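You operate a simulated robot arm through the tools that you are given. There is no shell and no other tool. Be economical: measure what you need, move in short steps, check, and stop when the job is done.

Carry out the task below with a simulated robot arm. There is one attempt and no reset: what you move stays moved.

TASK
Fetch the cap of the sauce ring and set it on the bread slice on the table.

The check looks at the end state, three seconds after you hand in, the way a careful person would. Anything else that was tipped, shoved, dropped, spilled or broken makes it a failure. A push-on lid holds only when it is set on centred and level and pressed home; a screw cap is set on level and turned clockwise until tight.

THE ROBOT
A 6-joint arm with a two-finger parallel gripper, fixed in place. Base frame: the origin is at the foot of the arm, x ahead of it, y to its left, z up; the work surface is at about z = 0. Units: m, degrees, N and s.
With the tool pointing down near the work surface it reaches from about 0.14 to 0.58 m from the base axis. Its first joint turns from -66.0 to 66.0 degrees. Payload 2.1 kg.
The tool frame sits at the grasp point between the pads (the TCP): z along the fingers, y along the line on which they close. The tips reach 0.03 m beyond it. Largest opening 0.094 m; finger width 0.028, thickness 0.01; the body of the gripper, 0.05 by 0.096 m, starts 0.055 m behind the TCP.
Orientation is that of the tool frame in the base frame, as a unit quaternion [x, y, z, w]. With the fingers straight down and closing along the base's y, the tool's x points along the base's -x, its y along +y and its z along -z.

THE INTERFACE
- The arm moves only by the tool drive_tool. Its argument "moves" is a list of rows, each a list of 3 entries, a list of its own where there are three numbers: the turn, a rotation vector about the tool's x, y, z in degrees, then the shift along the tool's x, y, z in m, then the finger opening in m, from 0 to 0.094. In form: [[[wx, wy, wz], [tx, ty, tz], gripper], ...]. A call has 1 to 12 rows; each row shifts and turns the commanded pose from where the row before left it, along the tool's axes as they then stand. Rows are played at 5 a second. More than 0.05 m and 8.6 degrees between two rows, or a gripper value outside its range, and nothing of the call is played. Where a pose cannot be reached the arm comes as near as it can. A force on the tool above 40 N (or 10 N above the force at the start of the call, whichever is more), or a blocked arm, ends the call early, and 0.2 s more pass. The fingers move at their own pace (about 0.072 m/s each) and stop on an object; they squeeze with about 42 N. The grip force told is the motor's: it shows also when the fingers shut on nothing. Time passes only in rows, and 0.2 s behind the last, so rows that do not move let the fingers close. The reply holds the time, the measured pose of the TCP, the force on the tool along the base axes, the opening and the grip force, in the units named above and with some noise, and new pictures: "pictures" is both (left out), scene, wrist or none.
- Cameras (640 x 400 px; columns grow to the right, rows downward): "scene" is fixed at [0.0568, -0.3893, 0.4634]; the picture's right is [0.66, -0.75, 0.00], its down [-0.58, -0.51, -0.64] and it looks along [0.48, 0.42, -0.77] (base axes); focal length 335 px, centre (320, 200). "wrist" rides on the gripper at [-0.037, 0, -0.058] in the tool frame; the picture's right is [0.00, -1.00, 0.00], its down [0.97, 0.00, -0.24] and it looks along [0.24, 0.00, 0.97] (tool axes); focal length 218 px, centre (320, 200). There is no depth. A picture from a camera that has moved, and an enlarged one, comes with that camera's place and axes in the base frame and with its lens.
- close_up(camera, box): a new picture of the part [left, top, right, bottom] of that camera's present view, enlarged. It takes no simulated time.
- hand_in(): hands the job in; it is judged then, once.

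Go step by step. Nothing tells you positions but the pictures and the camera data: compare them with the known pose of the tool, close in by small moves and look again before you grip or let go. The budget is 90 turns and 150 pictures, counting those below and the enlarged ones. Unless the task says otherwise, let go and move clear before handing in, and close with one line.

The tools are called after "Request:" by a JSON object that holds its "op" and its "data". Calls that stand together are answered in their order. drive_tool: Moves the arm, as the interface text tells. Its arguments: {"type":"object","properties":{"moves":{"type":"array"},"pictures":{"type":"string","enum":["both","scene","wrist","none"]}},"required":["moves"]} The other tools are called the same way: close_up (camera, box) takes an enlarged picture of a part of a camera's view; hand_in () hands the job in.

At the start:

```text
t: 0.0
eef_pos: [0.2104, -0.2026, 0.2317]
orientation: [0.0, 1.0, 0.0, 0.0]
wrist_force: [-0.3, 0.6, -0.2]
opening: 0.0939
grip_force: 0.0
```

scene: 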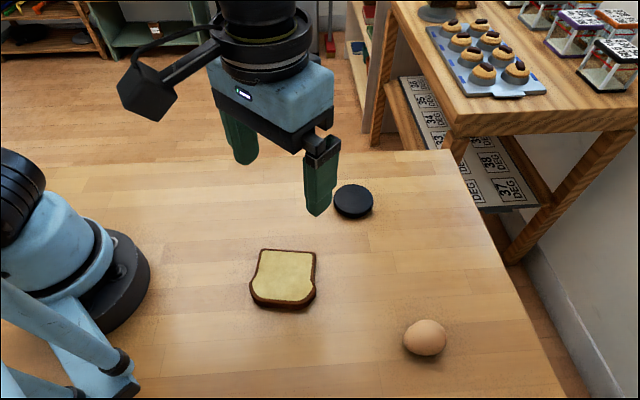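
wrist: 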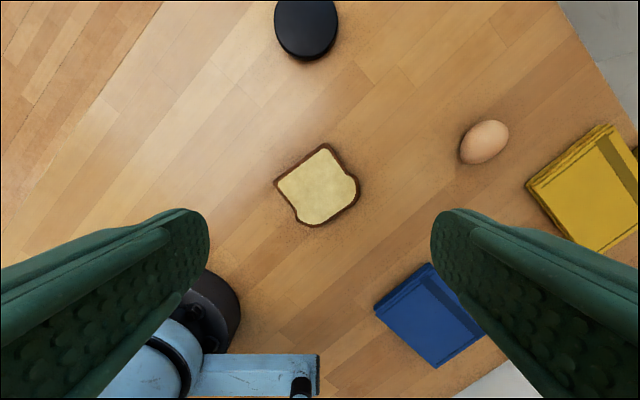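

I see a bread slice, an egg, a black disc, and yellow and blue objects. I'll enlarge the disc and the surroundings to identify the cap.

Request:
{"op": "close_up", "data": {"camera": "scene", "box": [230, 160, 470, 360]}}

Request:
{"op": "close_up", "data": {"camera": "wrist", "box": [220, 0, 420, 125]}}

Request:
{"op": "close_up", "data": {"camera": "scene", "box": [360, 0, 640, 175]}}

```text
2.00 times, centred on (350, 260) of scene
camera zoom: at [0.0568, -0.3893, 0.4634], right [0.66, -0.75, 0.0], down [-0.58, -0.51, -0.64], along [0.48, 0.42, -0.77], focal length 669 px, centre (260, 80)
```

zoom: 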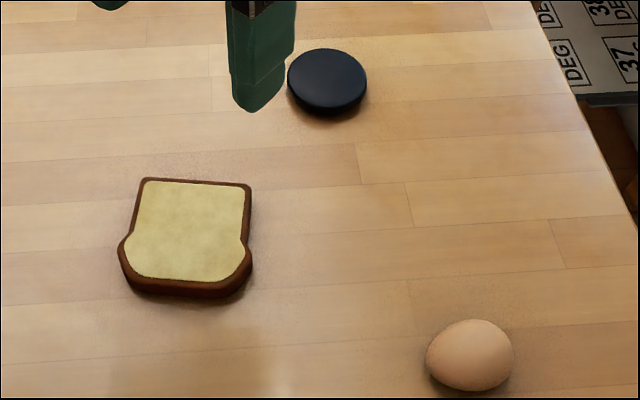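

```text
3.20 times, centred on (320, 62) of wrist
camera zoom: at [0.247, -0.2033, 0.2886], right [0.0, -1.0, 0.0], down [-0.97, 0.0, 0.24], along [-0.24, 0.0, -0.97], focal length 698 px, centre (320, 640)
```

zoom: 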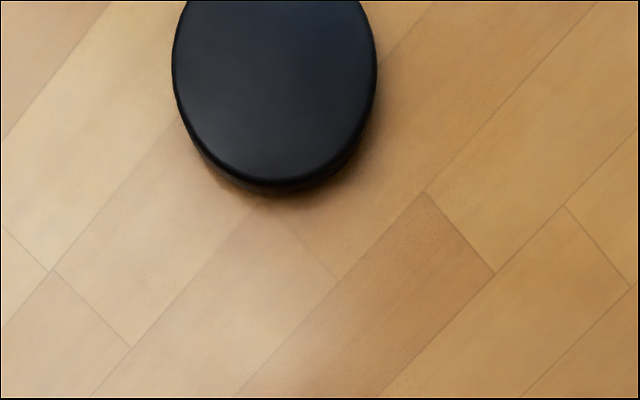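

```text
2.29 times, centred on (500, 88) of scene
camera zoom: at [0.0568, -0.3893, 0.4634], right [0.66, -0.75, 0.0], down [-0.58, -0.51, -0.64], along [0.48, 0.42, -0.77], focal length 765 px, centre (-91, 457)
```

zoom: 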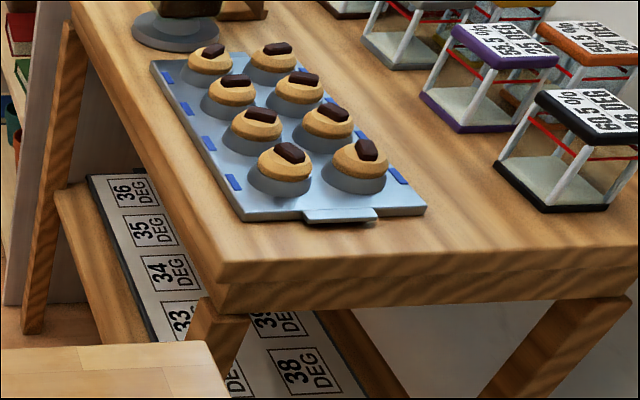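

The black disc is on the table, but I see no sauce ring yet. I'll move the wrist high and over the left side of the table to see the rest of the surface.

Request:
{"op": "drive_tool", "data": {"moves": [[[0, 0, 0], [-0.02, 0.03, -0.02], 0.094], [[0, 0, 0], [-0.02, 0.04, -0.02], 0.094], [[0, 0, 0], [-0.02, 0.045, -0.01], 0.094], [[0, 0, 0], [0, 0.045, 0], 0.094], [[0, 0, 0], [0, 0.045, 0], 0.094], [[0, 0, 0], [0, 0.045, 0], 0.094], [[0, 0, 0], [0, 0.04, 0], 0.094]]}}

```text
refused: row 3 steps farther than a row can; nothing moved
```

Request:
{"op": "drive_tool", "data": {"moves": [[[0, 0, 0], [-0.02, 0.03, -0.02], 0.094], [[0, 0, 0], [-0.02, 0.035, -0.02], 0.094], [[0, 0, 0], [-0.02, 0.035, -0.01], 0.094], [[0, 0, 0], [0, 0.045, 0], 0.094], [[0, 0, 0], [0, 0.045, 0], 0.094], [[0, 0, 0], [0, 0.045, 0], 0.094], [[0, 0, 0], [0, 0.04, 0], 0.094]]}}

```text
t: 1.6
eef_pos: [0.2725, 0.0713, 0.2824]
orientation: [0.001, 1.0, 0.0, 0.0]
wrist_force: [-0.2, 0.0, -0.1]
opening: 0.0943
grip_force: 0.0
camera wrist: at [0.3084, 0.0707, 0.3383], right [0.0, -1.0, 0.0], down [-0.97, 0.0, 0.24], along [-0.24, 0.0, -0.97], focal length 218 px, centre (320, 200)
```

scene: 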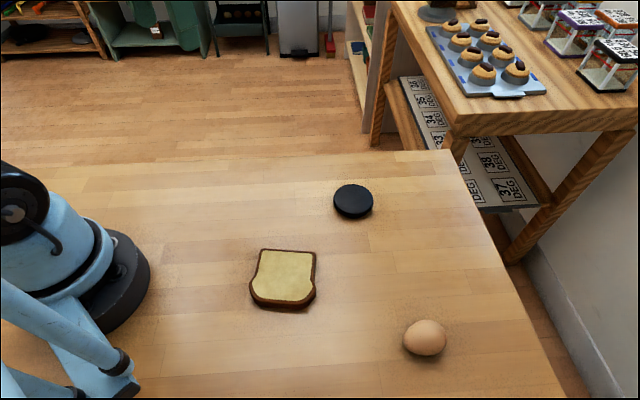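
wrist: 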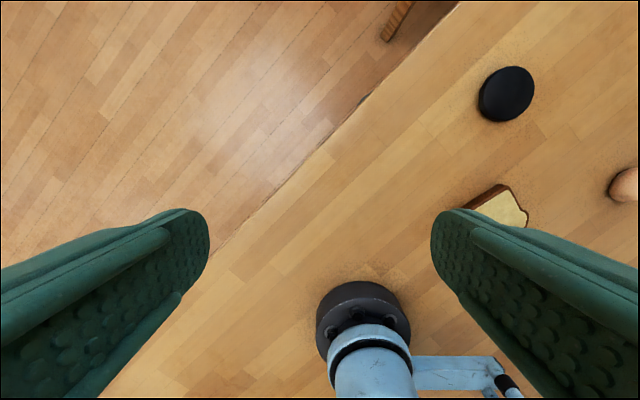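

The left side is bare floor. Next I'll check the right side of the table.

Request:
{"op": "drive_tool", "data": {"moves": [[[0, 0, 0], [0, -0.048, 0], 0.094], [[0, 0, 0], [0, -0.048, 0], 0.094], [[0, 0, 0], [0, -0.048, 0], 0.094], [[0, 0, 0], [0, -0.048, 0], 0.094], [[0, 0, 0], [0, -0.048, 0], 0.094], [[0, 0, 0], [0, -0.048, 0], 0.094], [[0, 0, 0], [0, -0.048, 0], 0.094], [[0, 0, 0], [0, -0.048, 0], 0.094]]}}

```text
t: 3.4
eef_pos: [0.2705, -0.3121, 0.2812]
orientation: [0.0, 1.0, 0.0, 0.0]
wrist_force: [0.4, 0.3, 0.6]
opening: 0.0941
grip_force: 0.0
camera wrist: at [0.307, -0.3123, 0.3382], right [0.0, -1.0, 0.0], down [-0.97, 0.0, 0.24], along [-0.24, 0.0, -0.97], focal length 218 px, centre (320, 200)
```

scene: 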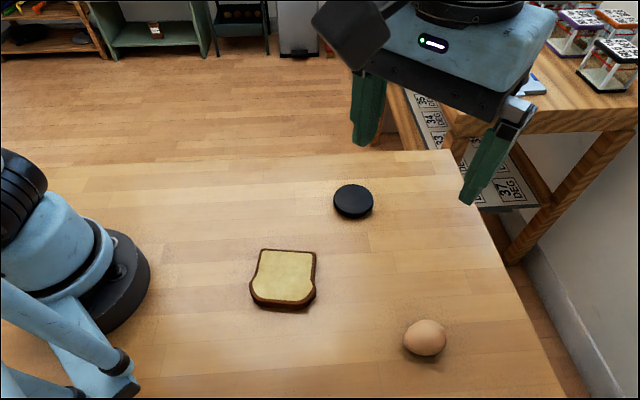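
wrist: 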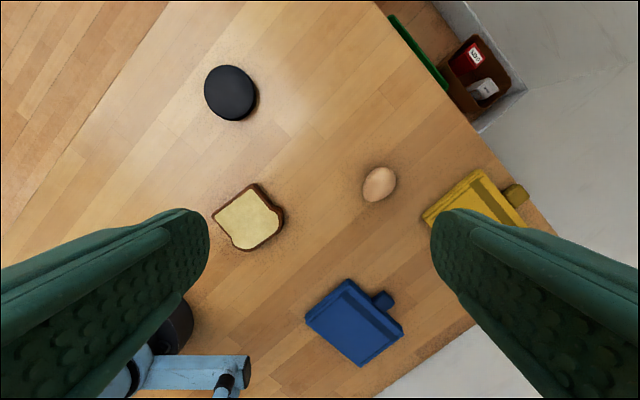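

There are also blue and yellow pieces on the table. I'll enlarge these and the disc.

Request:
{"op": "close_up", "data": {"camera": "wrist", "box": [280, 260, 440, 380]}}

Request:
{"op": "close_up", "data": {"camera": "wrist", "box": [380, 150, 560, 260]}}

Request:
{"op": "close_up", "data": {"camera": "scene", "box": [318, 170, 390, 230]}}

Request:
{"op": "close_up", "data": {"camera": "wrist", "box": [190, 50, 280, 135]}}

```text
3.33 times, centred on (360, 320) of wrist
camera zoom: at [0.307, -0.3123, 0.3382], right [0.0, -1.0, 0.0], down [-0.97, 0.0, 0.24], along [-0.24, 0.0, -0.97], focal length 728 px, centre (187, -200)
```

zoom: 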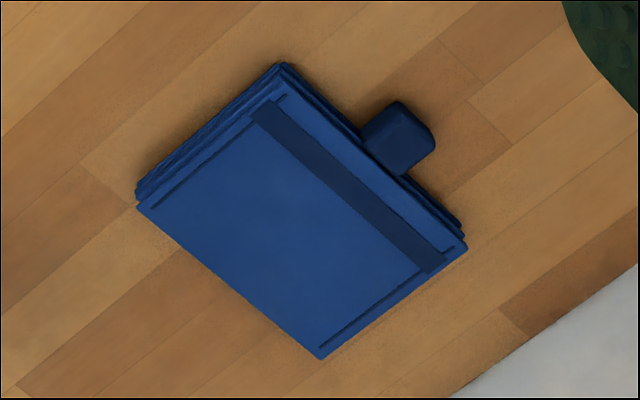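

```text
3.56 times, centred on (470, 205) of wrist
camera zoom: at [0.307, -0.3123, 0.3382], right [0.0, -1.0, 0.0], down [-0.97, 0.0, 0.24], along [-0.24, 0.0, -0.97], focal length 776 px, centre (-213, 182)
```

zoom: 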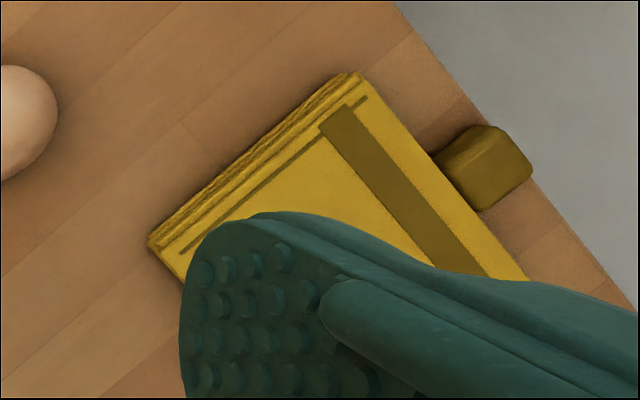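

```text
6.67 times, centred on (354, 200) of scene
camera zoom: at [0.0567, -0.3892, 0.4634], right [0.66, -0.75, 0.0], down [-0.58, -0.51, -0.64], along [0.48, 0.42, -0.77], focal length 2231 px, centre (93, 200)
```

zoom: 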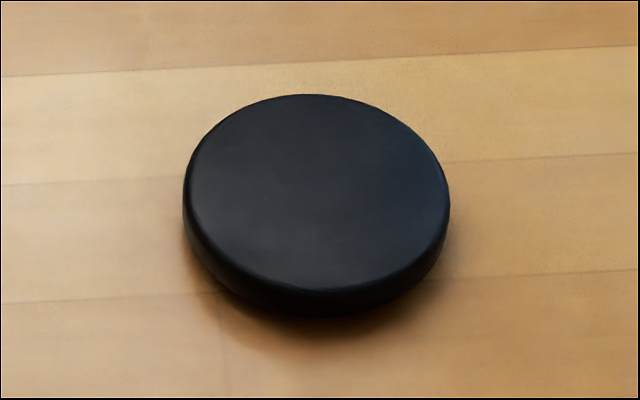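

```text
4.71 times, centred on (235, 92) of wrist
camera zoom: at [0.307, -0.3123, 0.3382], right [0.0, -1.0, 0.0], down [-0.97, 0.0, 0.24], along [-0.24, 0.0, -0.97], focal length 1027 px, centre (720, 706)
```

zoom: 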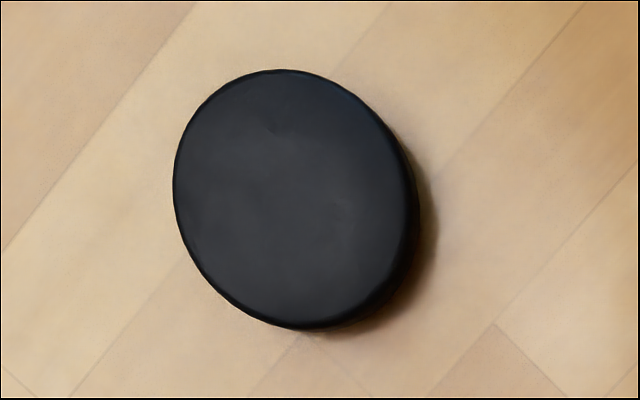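

The only cap-like object is the black disc at about (0.378, -0.188), diameter about 0.069 and height about 0.012. The bread centre is at about (0.194, -0.199). I'll move above the disc and look again.

Request:
{"op": "drive_tool", "data": {"moves": [[[0, 0, 0], [-0.018, 0.0207, 0.0267], 0.094], [[0, 0, 0], [-0.018, 0.0207, 0.0267], 0.094], [[0, 0, 0], [-0.018, 0.0207, 0.0267], 0.094], [[0, 0, 0], [-0.018, 0.0207, 0.0267], 0.094], [[0, 0, 0], [-0.018, 0.0207, 0.0267], 0.094], [[0, 0, 0], [-0.018, 0.0207, 0.0267], 0.094], [[0, 0, 0], [0, 0, 0], 0.094]]}}

```text
t: 5.0
eef_pos: [0.3784, -0.1871, 0.1218]
orientation: [0.0, 1.0, 0.0, -0.001]
wrist_force: [0.1, -0.1, 0.4]
opening: 0.0939
grip_force: 0.0
camera wrist: at [0.4141, -0.1875, 0.1786], right [0.0, -1.0, 0.0], down [-0.97, 0.0, 0.24], along [-0.24, 0.0, -0.97], focal length 218 px, centre (320, 200)
```

scene: 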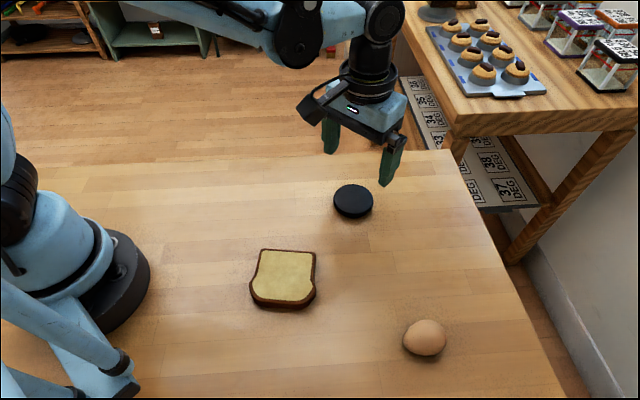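
wrist: 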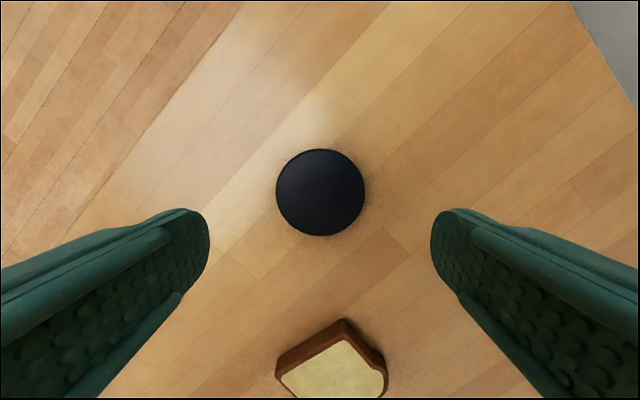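

The disc is centred under the gripper at about (0.379, -0.1875). I'll descend part way and check its profile.

Request:
{"op": "drive_tool", "data": {"moves": [[[0, 0, 0], [-0.0005, 0, 0.02], 0.094], [[0, 0, 0], [0, 0, 0.02], 0.094], [[0, 0, 0], [0, 0, 0.015], 0.094], [[0, 0, 0], [0, 0, 0], 0.094]]}}

Request:
{"op": "close_up", "data": {"camera": "scene", "box": [318, 150, 408, 230]}}

```text
t: 6.0
eef_pos: [0.3796, -0.1849, 0.0679]
orientation: [0.0, 1.0, 0.0, -0.001]
wrist_force: [-0.1, 1.2, -0.3]
opening: 0.0938
grip_force: 0.0
camera wrist: at [0.4157, -0.1861, 0.1237], right [0.0, -1.0, 0.0], down [-0.97, 0.0, 0.24], along [-0.24, 0.0, -0.97], focal length 218 px, centre (320, 200)
```

scene: 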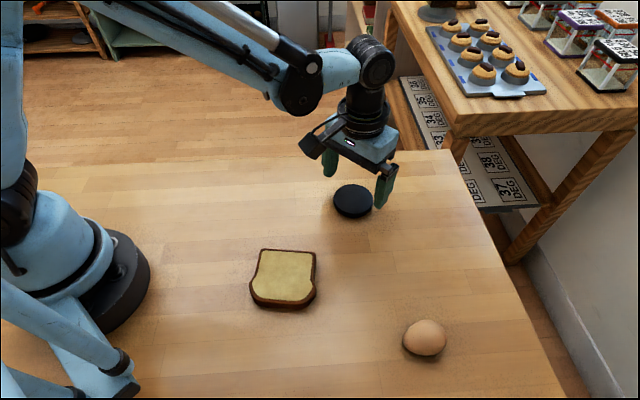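
wrist: 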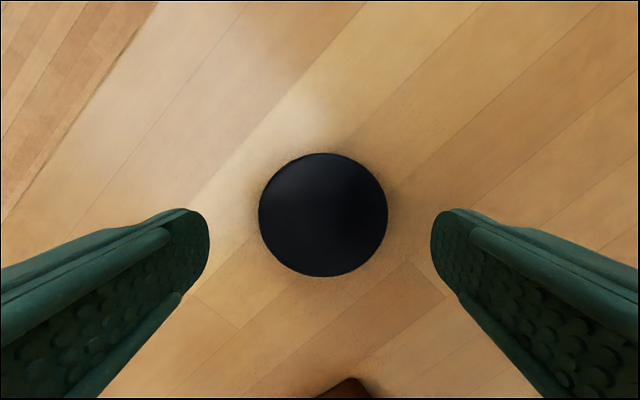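

```text
5.00 times, centred on (363, 190) of scene
camera zoom: at [0.0568, -0.3893, 0.4634], right [0.66, -0.75, 0.0], down [-0.58, -0.51, -0.64], along [0.48, 0.42, -0.77], focal length 1673 px, centre (105, 250)
```

zoom: 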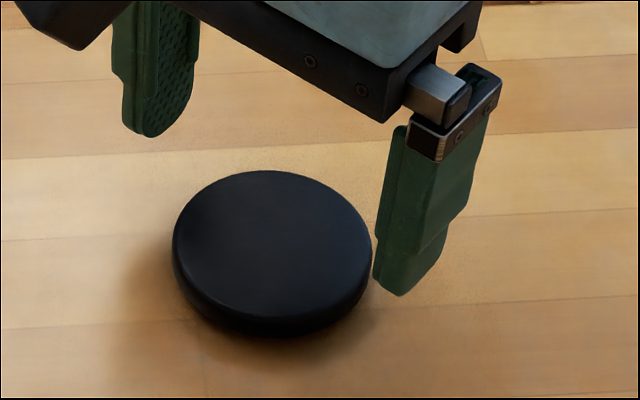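

The disc is well centred and its top is about 13 mm high. I'll lower the tips to about 3 mm above the table and close.

Request:
{"op": "drive_tool", "data": {"moves": [[[0, 0, 0], [0, -0.002, 0.012], 0.094], [[0, 0, 0], [0, 0, 0.012], 0.094], [[0, 0, 0], [0, 0, 0.009], 0.094], [[0, 0, 0], [0, 0, 0], 0.094]]}}

Request:
{"op": "close_up", "data": {"camera": "scene", "box": [318, 150, 408, 230]}}

```text
t: 7.0
eef_pos: [0.3779, -0.1895, 0.0337]
orientation: [-0.001, 1.0, -0.001, 0.0]
wrist_force: [-1.2, 0.0, 0.6]
opening: 0.094
grip_force: 0.1
camera wrist: at [0.4151, -0.1899, 0.0909], right [0.0, -1.0, 0.0], down [-0.97, 0.0, 0.24], along [-0.24, 0.0, -0.97], focal length 218 px, centre (320, 200)
```

scene: 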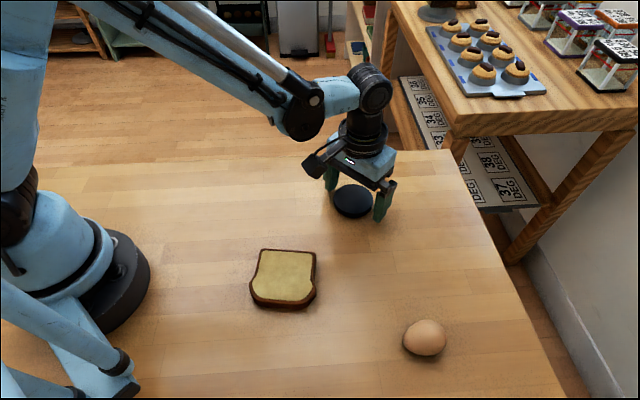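
wrist: 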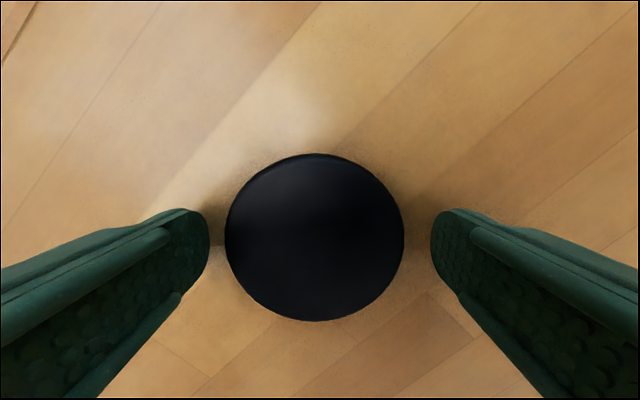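

```text
5.00 times, centred on (363, 190) of scene
camera zoom: at [0.0568, -0.3893, 0.4634], right [0.66, -0.75, 0.0], down [-0.58, -0.51, -0.64], along [0.48, 0.42, -0.77], focal length 1673 px, centre (105, 250)
```

zoom: 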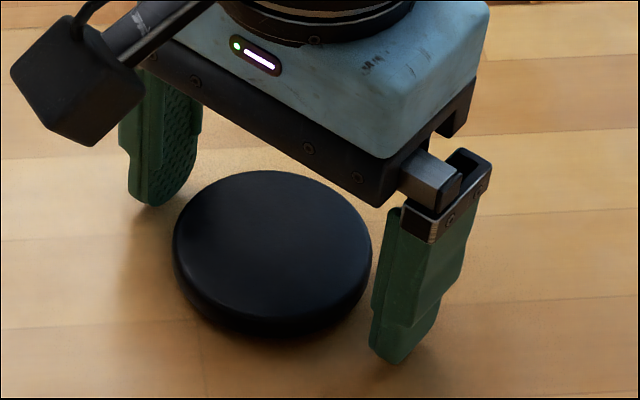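

The disc sits about 2 mm to one side, so I'll correct that and close the fingers.

Request:
{"op": "drive_tool", "data": {"moves": [[[0, 0, 0], [-0.001, 0.002, 0.0], 0.094], [[0, 0, 0], [0, 0, 0], 0.06], [[0, 0, 0], [0, 0, 0], 0.06], [[0, 0, 0], [0, 0, 0], 0.06], [[0, 0, 0], [0, 0, 0], 0.06]]}}

```text
t: 8.2
eef_pos: [0.3803, -0.1873, 0.0338]
orientation: [-0.001, 1.0, 0.0, 0.0]
wrist_force: [0.2, 0.8, -1.0]
opening: 0.0677
grip_force: 41.7
camera wrist: at [0.4165, -0.188, 0.091], right [0.0, -1.0, 0.0], down [-0.97, 0.0, 0.24], along [-0.24, 0.0, -0.97], focal length 218 px, centre (320, 200)
```

scene: 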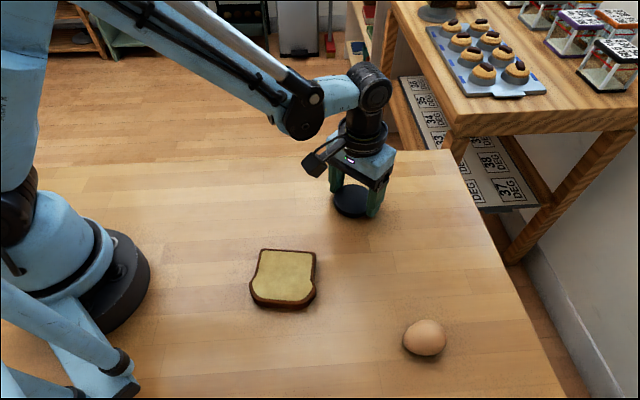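
wrist: 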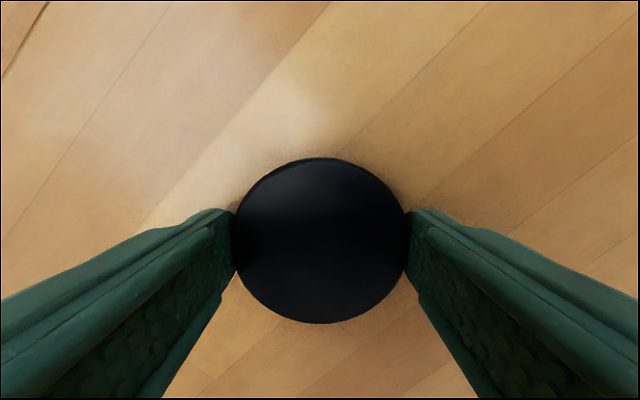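

The disc is held, opening 0.0677 with full grip force. I'll lift slowly and check what comes up and what stays behind.

Request:
{"op": "drive_tool", "data": {"moves": [[[0, 0, 0], [0, 0, -0.01], 0.06], [[0, 0, 0], [0, 0, -0.015], 0.06], [[0, 0, 0], [0, 0, -0.02], 0.06], [[0, 0, 0], [0, 0, -0.02], 0.06], [[0, 0, 0], [0, 0, 0], 0.06]]}}

Request:
{"op": "close_up", "data": {"camera": "scene", "box": [308, 130, 418, 230]}}

```text
t: 9.4
eef_pos: [0.3801, -0.1896, 0.1001]
orientation: [-0.001, 1.0, 0.0, 0.0]
wrist_force: [-0.4, 0.4, -1.1]
opening: 0.0675
grip_force: 42.0
camera wrist: at [0.4163, -0.1894, 0.1562], right [0.0, -1.0, 0.0], down [-0.97, 0.0, 0.24], along [-0.24, 0.0, -0.97], focal length 218 px, centre (320, 200)
```

scene: 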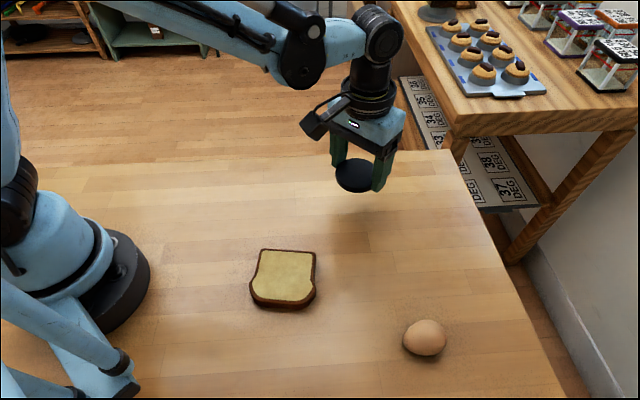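
wrist: 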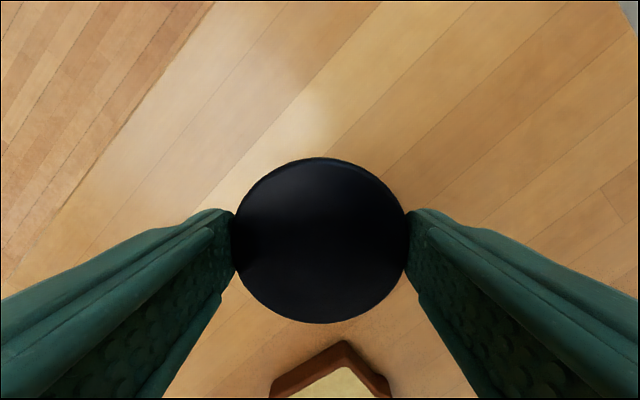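

```text
4.00 times, centred on (363, 180) of scene
camera zoom: at [0.0568, -0.3893, 0.4634], right [0.66, -0.75, 0.0], down [-0.58, -0.51, -0.64], along [0.48, 0.42, -0.77], focal length 1339 px, centre (148, 280)
```

zoom: 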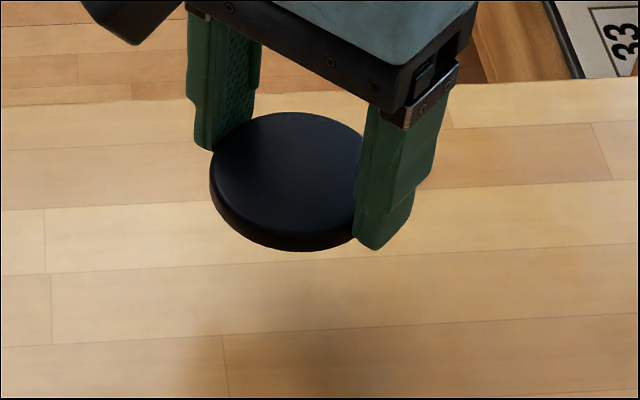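

The whole disc came up and nothing stayed on the table. Before placing it, I'll raise and tilt it towards the scene camera to check that its underside is just a cap.

Request:
{"op": "drive_tool", "data": {"moves": [[[0, 0, 0], [0, 0, -0.03], 0.06], [[0, 0, 0], [0, 0, -0.04], 0.06], [[0, 0, 0], [0, 0, -0.04], 0.06], [[0, 0, 0], [0, 0, -0.04], 0.06], [[0, 0, 0], [0, 0, -0.03], 0.06], [[0, 8, 0], [0, 0, 0], 0.06], [[0, 8, 0], [0, 0, 0], 0.06], [[0, 8, 0], [0, 0, 0], 0.06], [[0, 8, 0], [0, 0, 0], 0.06], [[0, 8, 0], [0, 0, 0], 0.06], [[0, 0, 0], [0, 0, 0], 0.06]], "pictures": "scene"}}

```text
t: 11.8
eef_pos: [0.3805, -0.1881, 0.2803]
orientation: [-0.001, 0.972, -0.002, -0.237]
wrist_force: [0.3, 0.3, -0.4]
opening: 0.0677
grip_force: 41.9
out of reach, approached as far as the arm can: row 9, 10
```

scene: 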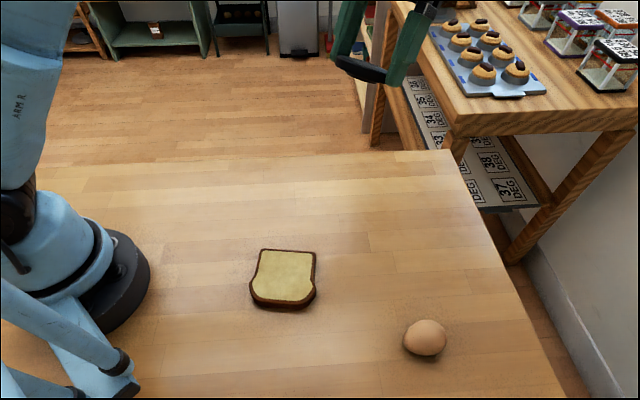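

Request:
{"op": "close_up", "data": {"camera": "scene", "box": [320, 20, 440, 110]}}

```text
4.44 times, centred on (380, 65) of scene
camera zoom: at [0.0568, -0.3893, 0.4634], right [0.66, -0.75, 0.0], down [-0.58, -0.51, -0.64], along [0.48, 0.42, -0.77], focal length 1487 px, centre (53, 800)
```

zoom: 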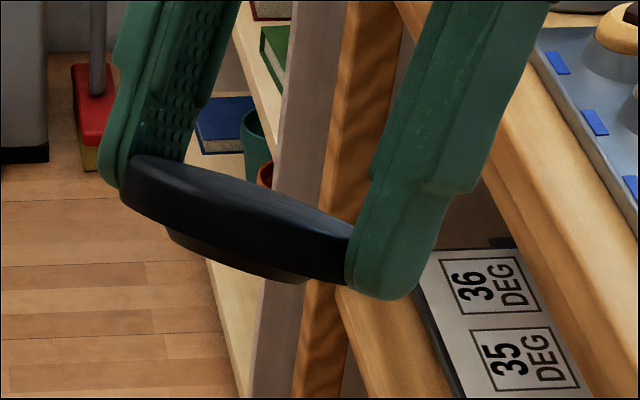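

Beneath the disc there's a narrower stepped part. I'll bring it nearer and tilt more to see what it is.

Request:
{"op": "drive_tool", "data": {"moves": [[[0, 0, 0], [0.0306, 0, 0.0257], 0.06], [[0, 0, 0], [0.0306, 0, 0.0257], 0.06], [[0, 0, 0], [0.0306, 0, 0.0257], 0.06], [[0, 8, 0], [0, 0, 0], 0.06], [[0, 8, 0], [0, 0, 0], 0.06], [[0, 8, 0], [0, 0, 0], 0.06], [[0, 0, 0], [0, 0, 0], 0.06]], "pictures": "scene"}}

Request:
{"op": "close_up", "data": {"camera": "scene", "box": [250, 0, 410, 110]}}

```text
t: 13.4
eef_pos: [0.2573, -0.1973, 0.2538]
orientation: [-0.002, 0.967, -0.009, -0.256]
wrist_force: [-0.3, -0.3, -1.3]
opening: 0.0675
grip_force: 41.9
out of reach, approached as far as the arm can: row 4, 5, 6
```

scene: 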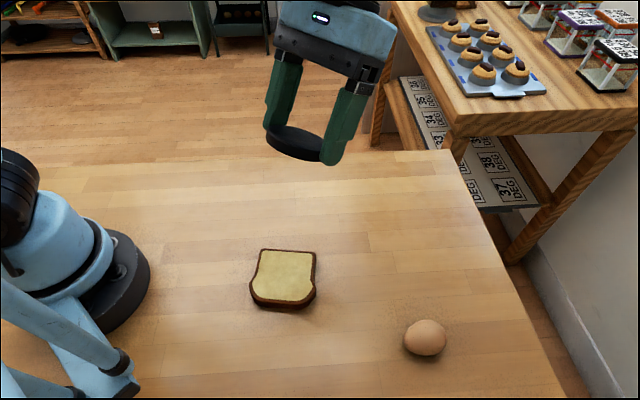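

```text
3.64 times, centred on (330, 55) of scene
camera zoom: at [0.0568, -0.3893, 0.4634], right [0.66, -0.75, 0.0], down [-0.58, -0.51, -0.64], along [0.48, 0.42, -0.77], focal length 1217 px, centre (284, 727)
```

zoom: 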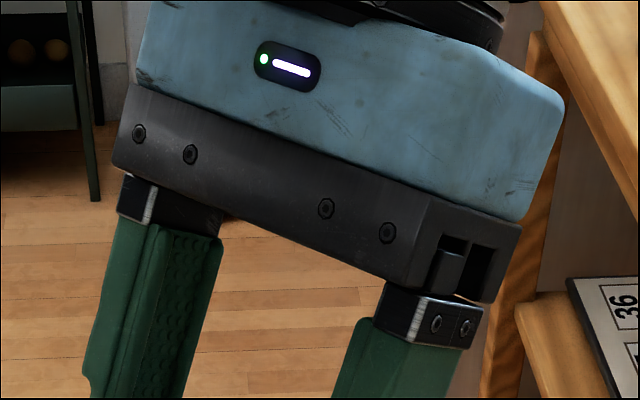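

The tilt limit in this direction is about 30°. I'll straighten up, then tilt sideways towards the camera from further left.

Request:
{"op": "drive_tool", "data": {"moves": [[[0, -8, 0], [0, 0, 0], 0.06], [[0, -8, 0], [0, 0, 0], 0.06], [[0, -8, 0], [0, 0, 0], 0.06], [[0, 0, 0], [0, 0, 0], 0.06]], "pictures": "none"}}

```text
t: 14.4
eef_pos: [0.2589, -0.1968, 0.2524]
orientation: [-0.004, 0.999, -0.008, -0.049]
wrist_force: [-0.4, -0.8, -1.3]
opening: 0.0675
grip_force: 42.2
```

Request:
{"op": "drive_tool", "data": {"moves": [[[0, -5.6, 0], [0, 0.02, 0], 0.06], [[0, 0, 0], [-0.005, 0.045, 0.008], 0.06], [[0, 0, 0], [-0.005, 0.045, 0.008], 0.06], [[0, 0, 0], [-0.005, 0.045, 0.008], 0.06], [[0, 0, 0], [-0.005, 0.045, 0.01], 0.06], [[0, 0, 0], [-0.005, 0.045, 0.01], 0.06], [[0, 0, 0], [-0.005, 0.045, 0.01], 0.06], [[8, 0, 0], [0, 0, 0], 0.06], [[8, 0, 0], [0, 0, 0], 0.06], [[8, 0, 0], [0, 0, 0], 0.06], [[8, 0, 0], [0, 0, 0], 0.06], [[8, 0, 0], [0, 0, 0], 0.06]], "pictures": "scene"}}

```text
t: 17.0
eef_pos: [0.2847, 0.0904, 0.1944]
orientation: [-0.004, 0.937, -0.35, 0.002]
wrist_force: [-0.7, -0.2, -1.0]
opening: 0.0677
grip_force: 42.4
```

scene: 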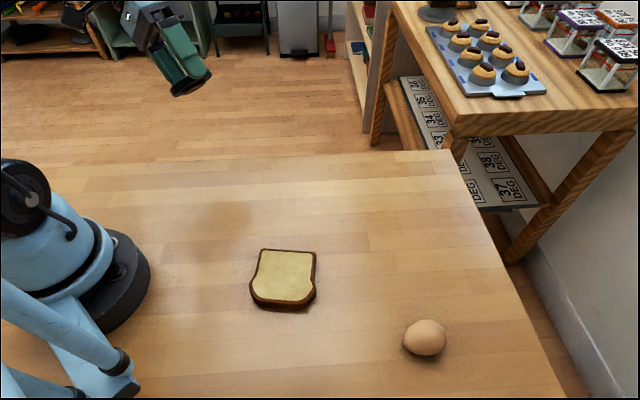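

Sideways tilt works, so I'll tilt further.

Request:
{"op": "drive_tool", "data": {"moves": [[[8, 0, 0], [0, 0, 0], 0.06], [[8, 0, 0], [0, 0, 0], 0.06], [[8, 0, 0], [0, 0, 0], 0.06], [[8, 0, 0], [0, 0, 0], 0.06], [[0, 0, 0], [0, 0, 0], 0.06]], "pictures": "none"}}

Request:
{"op": "close_up", "data": {"camera": "scene", "box": [130, 30, 258, 110]}}

```text
t: 18.2
eef_pos: [0.3513, -0.0083, 0.1938]
orientation: [-0.004, 0.805, -0.594, 0.004]
wrist_force: [-0.4, -0.3, -1.5]
opening: 0.0674
grip_force: 41.9
out of reach, approached as far as the arm can: row 1, 2, 3, 4
```

```text
5.00 times, centred on (194, 70) of scene
camera zoom: at [0.0568, -0.3893, 0.4634], right [0.66, -0.75, 0.0], down [-0.58, -0.51, -0.64], along [0.48, 0.42, -0.77], focal length 1673 px, centre (950, 850)
```

zoom: 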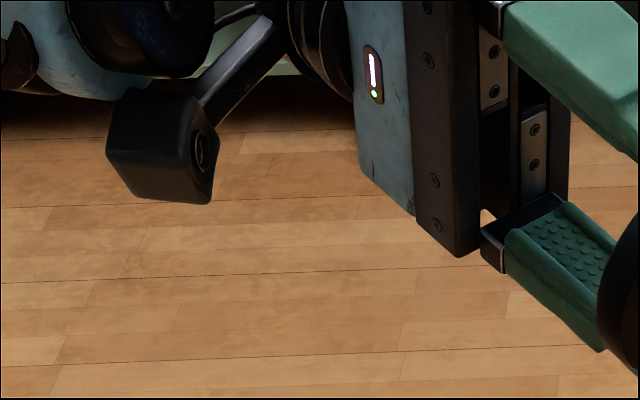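

Request:
{"op": "close_up", "data": {"camera": "scene", "box": [210, 30, 338, 110]}}

```text
5.00 times, centred on (274, 70) of scene
camera zoom: at [0.0568, -0.3893, 0.4634], right [0.66, -0.75, 0.0], down [-0.58, -0.51, -0.64], along [0.48, 0.42, -0.77], focal length 1673 px, centre (550, 850)
```

zoom: 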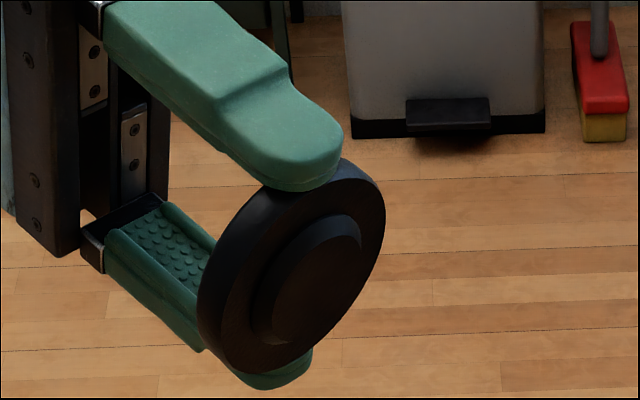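

The underside is a solid plug, so this is a plug-type cap with nothing stuck to it. I'll return upright and then carry it to the bread.

Request:
{"op": "drive_tool", "data": {"moves": [[[-8.1, 0, 0], [0, 0, 0], 0.06], [[-8.1, 0, 0], [0, 0, 0], 0.06], [[-8.1, 0, 0], [0, 0, 0], 0.06], [[-8.1, 0, 0], [0, 0, 0], 0.06], [[-8.1, 0, 0], [0, 0, 0], 0.06], [[-8.1, 0, 0], [0, 0, 0], 0.06], [[-8.1, 0, 0], [0, 0, 0], 0.06], [[-8.1, 0, 0], [0, 0, 0], 0.06], [[-8.1, 0, 0], [0, 0, 0], 0.06], [[0, 0, 0], [0, 0, 0], 0.06]], "pictures": "none"}}

```text
t: 20.4
eef_pos: [0.3512, -0.0081, 0.1958]
orientation: [-0.004, 1.0, 0.001, 0.0]
wrist_force: [0.6, 0.4, -1.6]
opening: 0.0672
grip_force: 42.5
```

Request:
{"op": "drive_tool", "data": {"moves": [[[0, 0, 0], [0.0196, -0.0239, 0.008], 0.06], [[0, 0, 0], [0.0196, -0.0239, 0.008], 0.06], [[0, 0, 0], [0.0196, -0.0239, 0.008], 0.06], [[0, 0, 0], [0.0196, -0.0239, 0.008], 0.06], [[0, 0, 0], [0.0196, -0.0239, 0.008], 0.06], [[0, 0, 0], [0.0196, -0.0239, 0.008], 0.06], [[0, 0, 0], [0.0196, -0.0239, 0.008], 0.06], [[0, 0, 0], [0.0196, -0.0239, 0.008], 0.06], [[0, 0, 0], [0, 0, 0], 0.06]]}}

Request:
{"op": "close_up", "data": {"camera": "scene", "box": [220, 200, 348, 320]}}

```text
t: 22.4
eef_pos: [0.1943, -0.1993, 0.1296]
orientation: [-0.004, 1.0, 0.0, -0.001]
wrist_force: [-0.3, -0.1, -1.4]
opening: 0.0673
grip_force: 41.8
camera wrist: at [0.2311, -0.2007, 0.1856], right [0.01, -1.0, 0.0], down [-0.97, -0.01, 0.24], along [-0.24, 0.0, -0.97], focal length 218 px, centre (320, 200)
```

scene: 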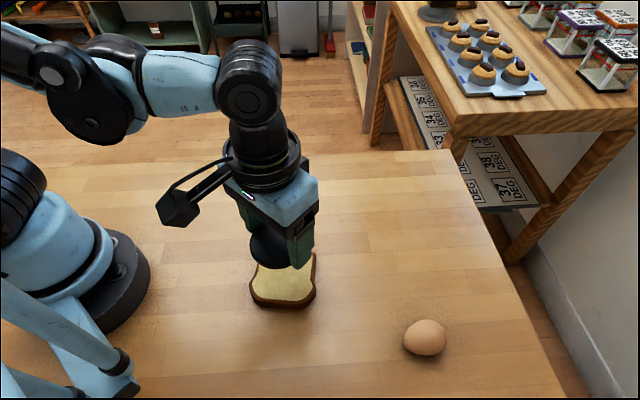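
wrist: 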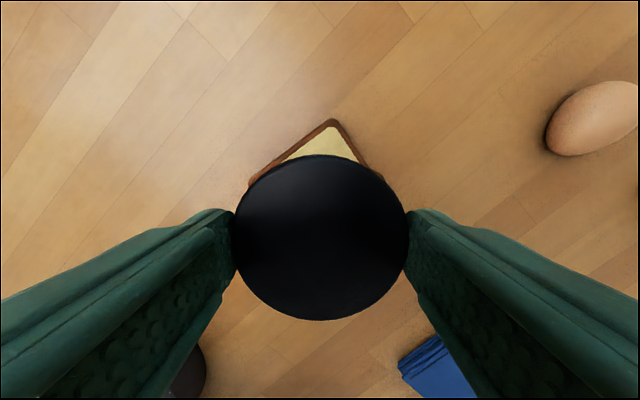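

```text
3.33 times, centred on (284, 260) of scene
camera zoom: at [0.0567, -0.3893, 0.4634], right [0.66, -0.75, 0.0], down [-0.58, -0.51, -0.64], along [0.48, 0.42, -0.77], focal length 1116 px, centre (440, 0)
```

zoom: 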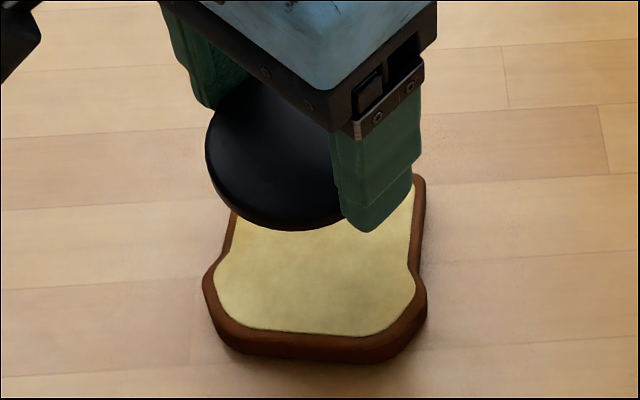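

The cap is over the bread centre and level. I'll lower it to just above the bread.

Request:
{"op": "drive_tool", "data": {"moves": [[[0, 0, 0], [0, -0.001, 0.02], 0.06], [[0, 0, 0], [0, 0, 0.02], 0.06], [[0, 0, 0], [0, 0, 0.015], 0.06], [[0, 0, 0], [0, 0, 0.01], 0.06], [[0, 0, 0], [0, 0, 0], 0.06]], "pictures": "wrist"}}

Request:
{"op": "close_up", "data": {"camera": "scene", "box": [220, 200, 348, 320]}}

```text
t: 23.6
eef_pos: [0.1949, -0.2023, 0.0643]
orientation: [-0.004, 1.0, 0.0, -0.001]
wrist_force: [-0.3, 0.1, -1.0]
opening: 0.0671
grip_force: 41.4
camera wrist: at [0.2319, -0.2021, 0.1209], right [0.01, -1.0, 0.0], down [-0.97, -0.01, 0.24], along [-0.24, 0.0, -0.97], focal length 218 px, centre (320, 200)
```

wrist: 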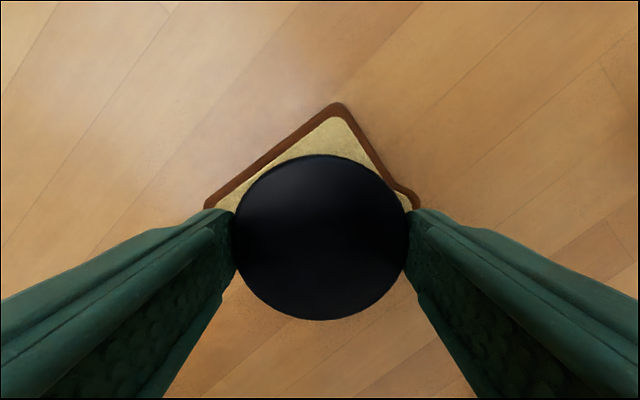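

```text
3.33 times, centred on (284, 260) of scene
camera zoom: at [0.0568, -0.3893, 0.4634], right [0.66, -0.75, 0.0], down [-0.58, -0.51, -0.64], along [0.48, 0.42, -0.77], focal length 1116 px, centre (440, 0)
```

zoom: 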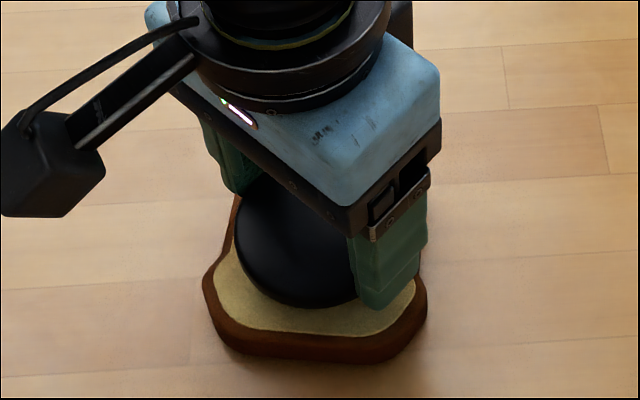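

It is well centred over the slice. Now I'll lower in small steps and watch the force.

Request:
{"op": "drive_tool", "data": {"moves": [[[0, 0, 0], [0, 0, 0.004], 0.06], [[0, 0, 0], [0, 0, 0.003], 0.06], [[0, 0, 0], [0, 0, 0], 0.06]], "pictures": "none"}}

Request:
{"op": "drive_tool", "data": {"moves": [[[0, 0, 0], [0, 0, 0.002], 0.06], [[0, 0, 0], [0, 0, 0], 0.06]], "pictures": "none"}}

Request:
{"op": "drive_tool", "data": {"moves": [[[0, 0, 0], [0, 0, 0.0015], 0.06], [[0, 0, 0], [0, 0, 0], 0.06]], "pictures": "none"}}

Request:
{"op": "close_up", "data": {"camera": "scene", "box": [220, 220, 348, 320]}}

```text
t: 24.4
eef_pos: [0.1962, -0.2019, 0.0567]
orientation: [-0.004, 1.0, 0.0, -0.001]
wrist_force: [0.3, 0.2, -1.6]
opening: 0.0673
grip_force: 42.0
```

```text
t: 25.0
eef_pos: [0.1957, -0.2022, 0.0567]
orientation: [-0.004, 1.0, 0.0, -0.001]
wrist_force: [0.2, -0.4, -1.1]
opening: 0.0673
grip_force: 42.1
```

```text
t: 25.6
eef_pos: [0.1966, -0.2012, 0.0554]
orientation: [-0.004, 1.0, 0.001, -0.001]
wrist_force: [-0.2, -1.1, -0.9]
opening: 0.0672
grip_force: 42.0
```

```text
4.00 times, centred on (284, 270) of scene
camera zoom: at [0.0568, -0.3893, 0.4634], right [0.66, -0.75, 0.0], down [-0.58, -0.51, -0.64], along [0.48, 0.42, -0.77], focal length 1339 px, centre (464, -80)
```

zoom: 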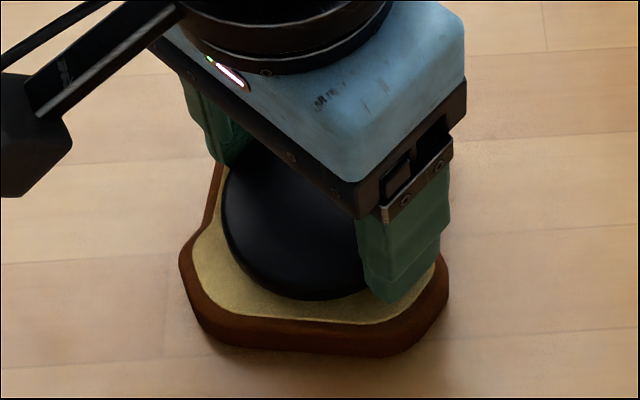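

There's no contact yet, so I'll continue down in small steps.

Request:
{"op": "drive_tool", "data": {"moves": [[[0, 0, 0], [0, 0, 0.0015], 0.06], [[0, 0, 0], [0, 0, 0], 0.06]], "pictures": "none"}}

Request:
{"op": "drive_tool", "data": {"moves": [[[0, 0, 0], [0, 0, 0.0015], 0.06], [[0, 0, 0], [0, 0, 0], 0.06]], "pictures": "none"}}

```text
t: 26.2
eef_pos: [0.1963, -0.2019, 0.0538]
orientation: [-0.004, 1.0, 0.001, 0.001]
wrist_force: [1.3, 2.8, 26.2]
opening: 0.0675
grip_force: 41.6
```

```text
t: 26.8
eef_pos: [0.1959, -0.2029, 0.0506]
orientation: [-0.004, 1.0, 0.0, -0.001]
wrist_force: [-0.8, 2.4, 26.8]
opening: 0.0673
grip_force: 41.8
```

There's firm contact at about 27 N. I'll ease off slightly, check, then release gently.

Request:
{"op": "drive_tool", "data": {"moves": [[[0, 0, 0], [0, 0, -0.0015], 0.06], [[0, 0, 0], [0, 0, 0], 0.06]], "pictures": "wrist"}}

Request:
{"op": "close_up", "data": {"camera": "scene", "box": [220, 220, 348, 320]}}

```text
t: 27.4
eef_pos: [0.1963, -0.2034, 0.0517]
orientation: [-0.004, 1.0, 0.0, 0.0]
wrist_force: [-0.1, -0.8, -0.2]
opening: 0.0674
grip_force: 41.6
camera wrist: at [0.2325, -0.2026, 0.1094], right [0.01, -1.0, 0.0], down [-0.97, -0.01, 0.24], along [-0.24, 0.0, -0.97], focal length 218 px, centre (320, 200)
```

wrist: 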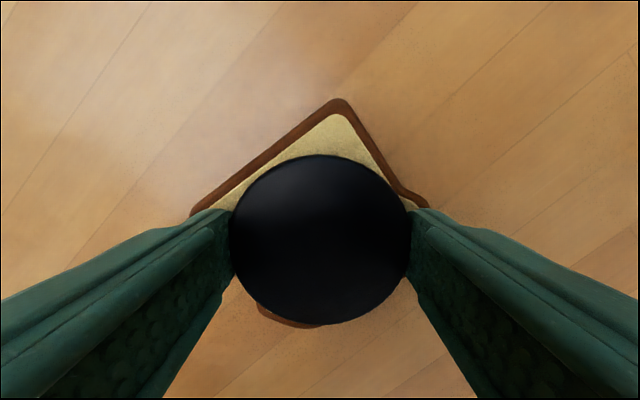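

```text
4.00 times, centred on (284, 270) of scene
camera zoom: at [0.0568, -0.3893, 0.4634], right [0.66, -0.75, 0.0], down [-0.58, -0.51, -0.64], along [0.48, 0.42, -0.77], focal length 1339 px, centre (464, -80)
```

zoom: 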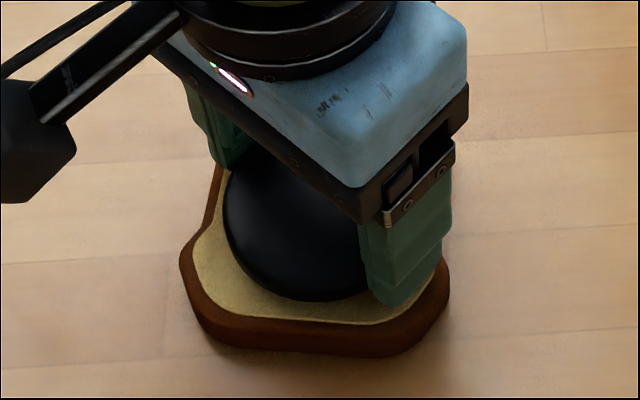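

The cap is resting or just above the slice, with the bread unmoved. I'll open gradually.

Request:
{"op": "drive_tool", "data": {"moves": [[[0, 0, 0], [0, 0, 0.0005], 0.06], [[0, 0, 0], [0, 0, 0], 0.07], [[0, 0, 0], [0, 0, 0], 0.08], [[0, 0, 0], [0, 0, 0], 0.09], [[0, 0, 0], [0, 0, 0], 0.09]]}}

```text
t: 28.6
eef_pos: [0.1955, -0.2018, 0.0531]
orientation: [-0.004, 1.0, 0.001, -0.001]
wrist_force: [0.7, 0.1, 0.9]
opening: 0.0902
grip_force: 0.1
camera wrist: at [0.2325, -0.2025, 0.1088], right [0.01, -1.0, 0.0], down [-0.97, -0.01, 0.24], along [-0.24, 0.0, -0.97], focal length 218 px, centre (320, 200)
```

scene: 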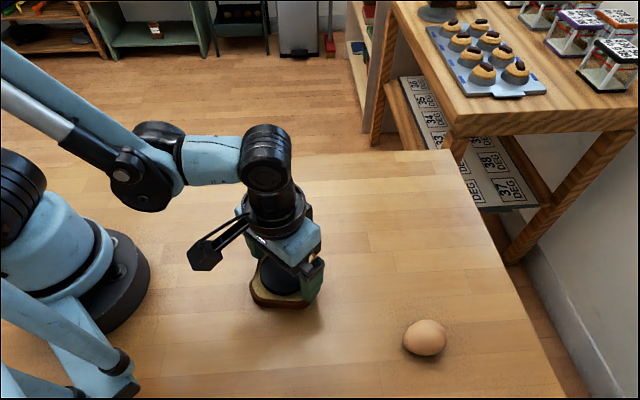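
wrist: 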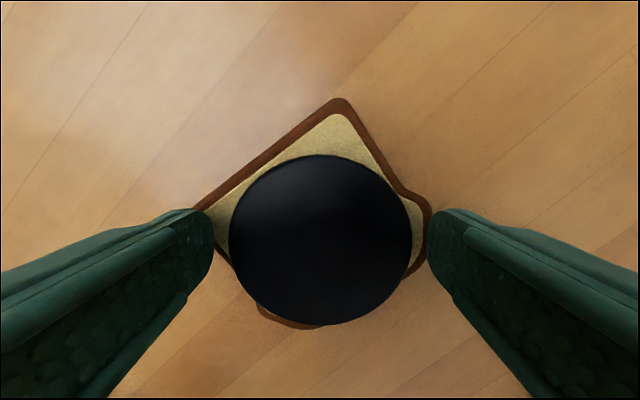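

The cap is released and sits level on the bread. I'll rise straight up and clear.

Request:
{"op": "drive_tool", "data": {"moves": [[[0, 0, 0], [0, 0, -0.01], 0.09], [[0, 0, 0], [0, 0, -0.03], 0.09], [[0, 0, 0], [0, 0, -0.04], 0.09], [[0, 0, 0], [0, 0, -0.04], 0.09], [[0, 0, 0], [0, 0, -0.04], 0.09], [[0, 0, 0], [-0.03, 0.03, 0], 0.09], [[0, 0, 0], [-0.03, 0.03, 0], 0.09]]}}

Request:
{"op": "close_up", "data": {"camera": "scene", "box": [220, 220, 348, 320]}}

```text
t: 30.2
eef_pos: [0.2541, -0.1423, 0.2106]
orientation: [-0.005, 1.0, 0.0, -0.001]
wrist_force: [0.1, 0.9, -0.5]
opening: 0.0901
grip_force: 0.0
camera wrist: at [0.2913, -0.142, 0.2681], right [0.01, -1.0, 0.0], down [-0.97, -0.01, 0.24], along [-0.24, 0.0, -0.97], focal length 218 px, centre (320, 200)
```

scene: 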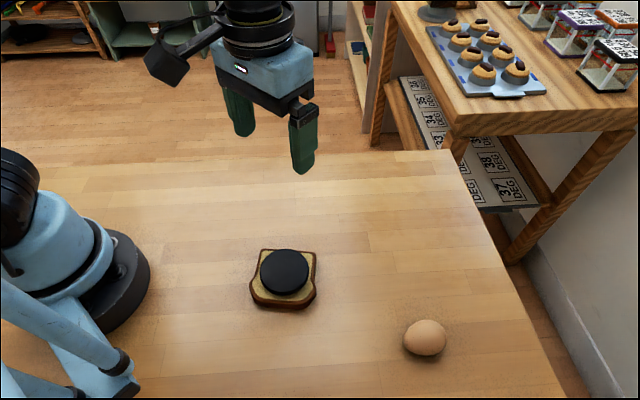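
wrist: 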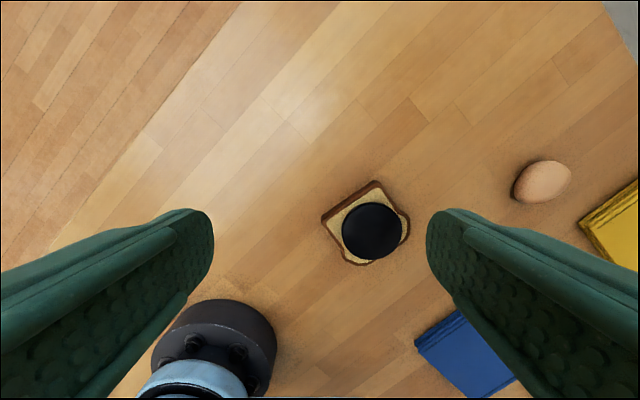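

```text
4.00 times, centred on (284, 270) of scene
camera zoom: at [0.0567, -0.3893, 0.4634], right [0.66, -0.75, 0.0], down [-0.58, -0.51, -0.64], along [0.48, 0.42, -0.77], focal length 1339 px, centre (464, -80)
```

zoom: 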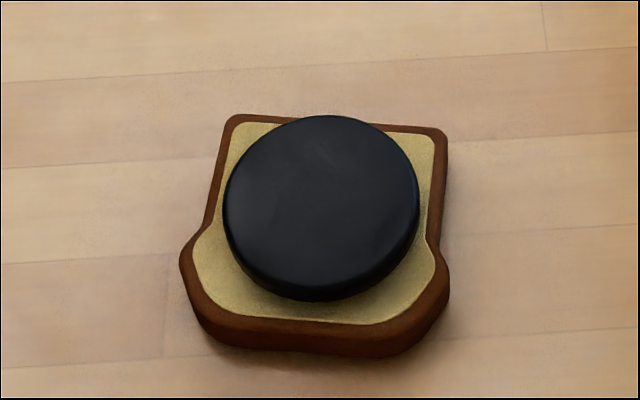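

The cap rests level and centred on the bread, nothing else has moved, and the gripper is clear. I'm handing in.

Request:
{"op": "hand_in", "data": {}}

```text
The job is handed in.
```

The black cap is sitting level and centred on the bread slice, and nothing else was moved. I never saw a sauce ring in any view, so I took this disc to be its cap because it was the only cap-like object on the table and has a plug on its underside.
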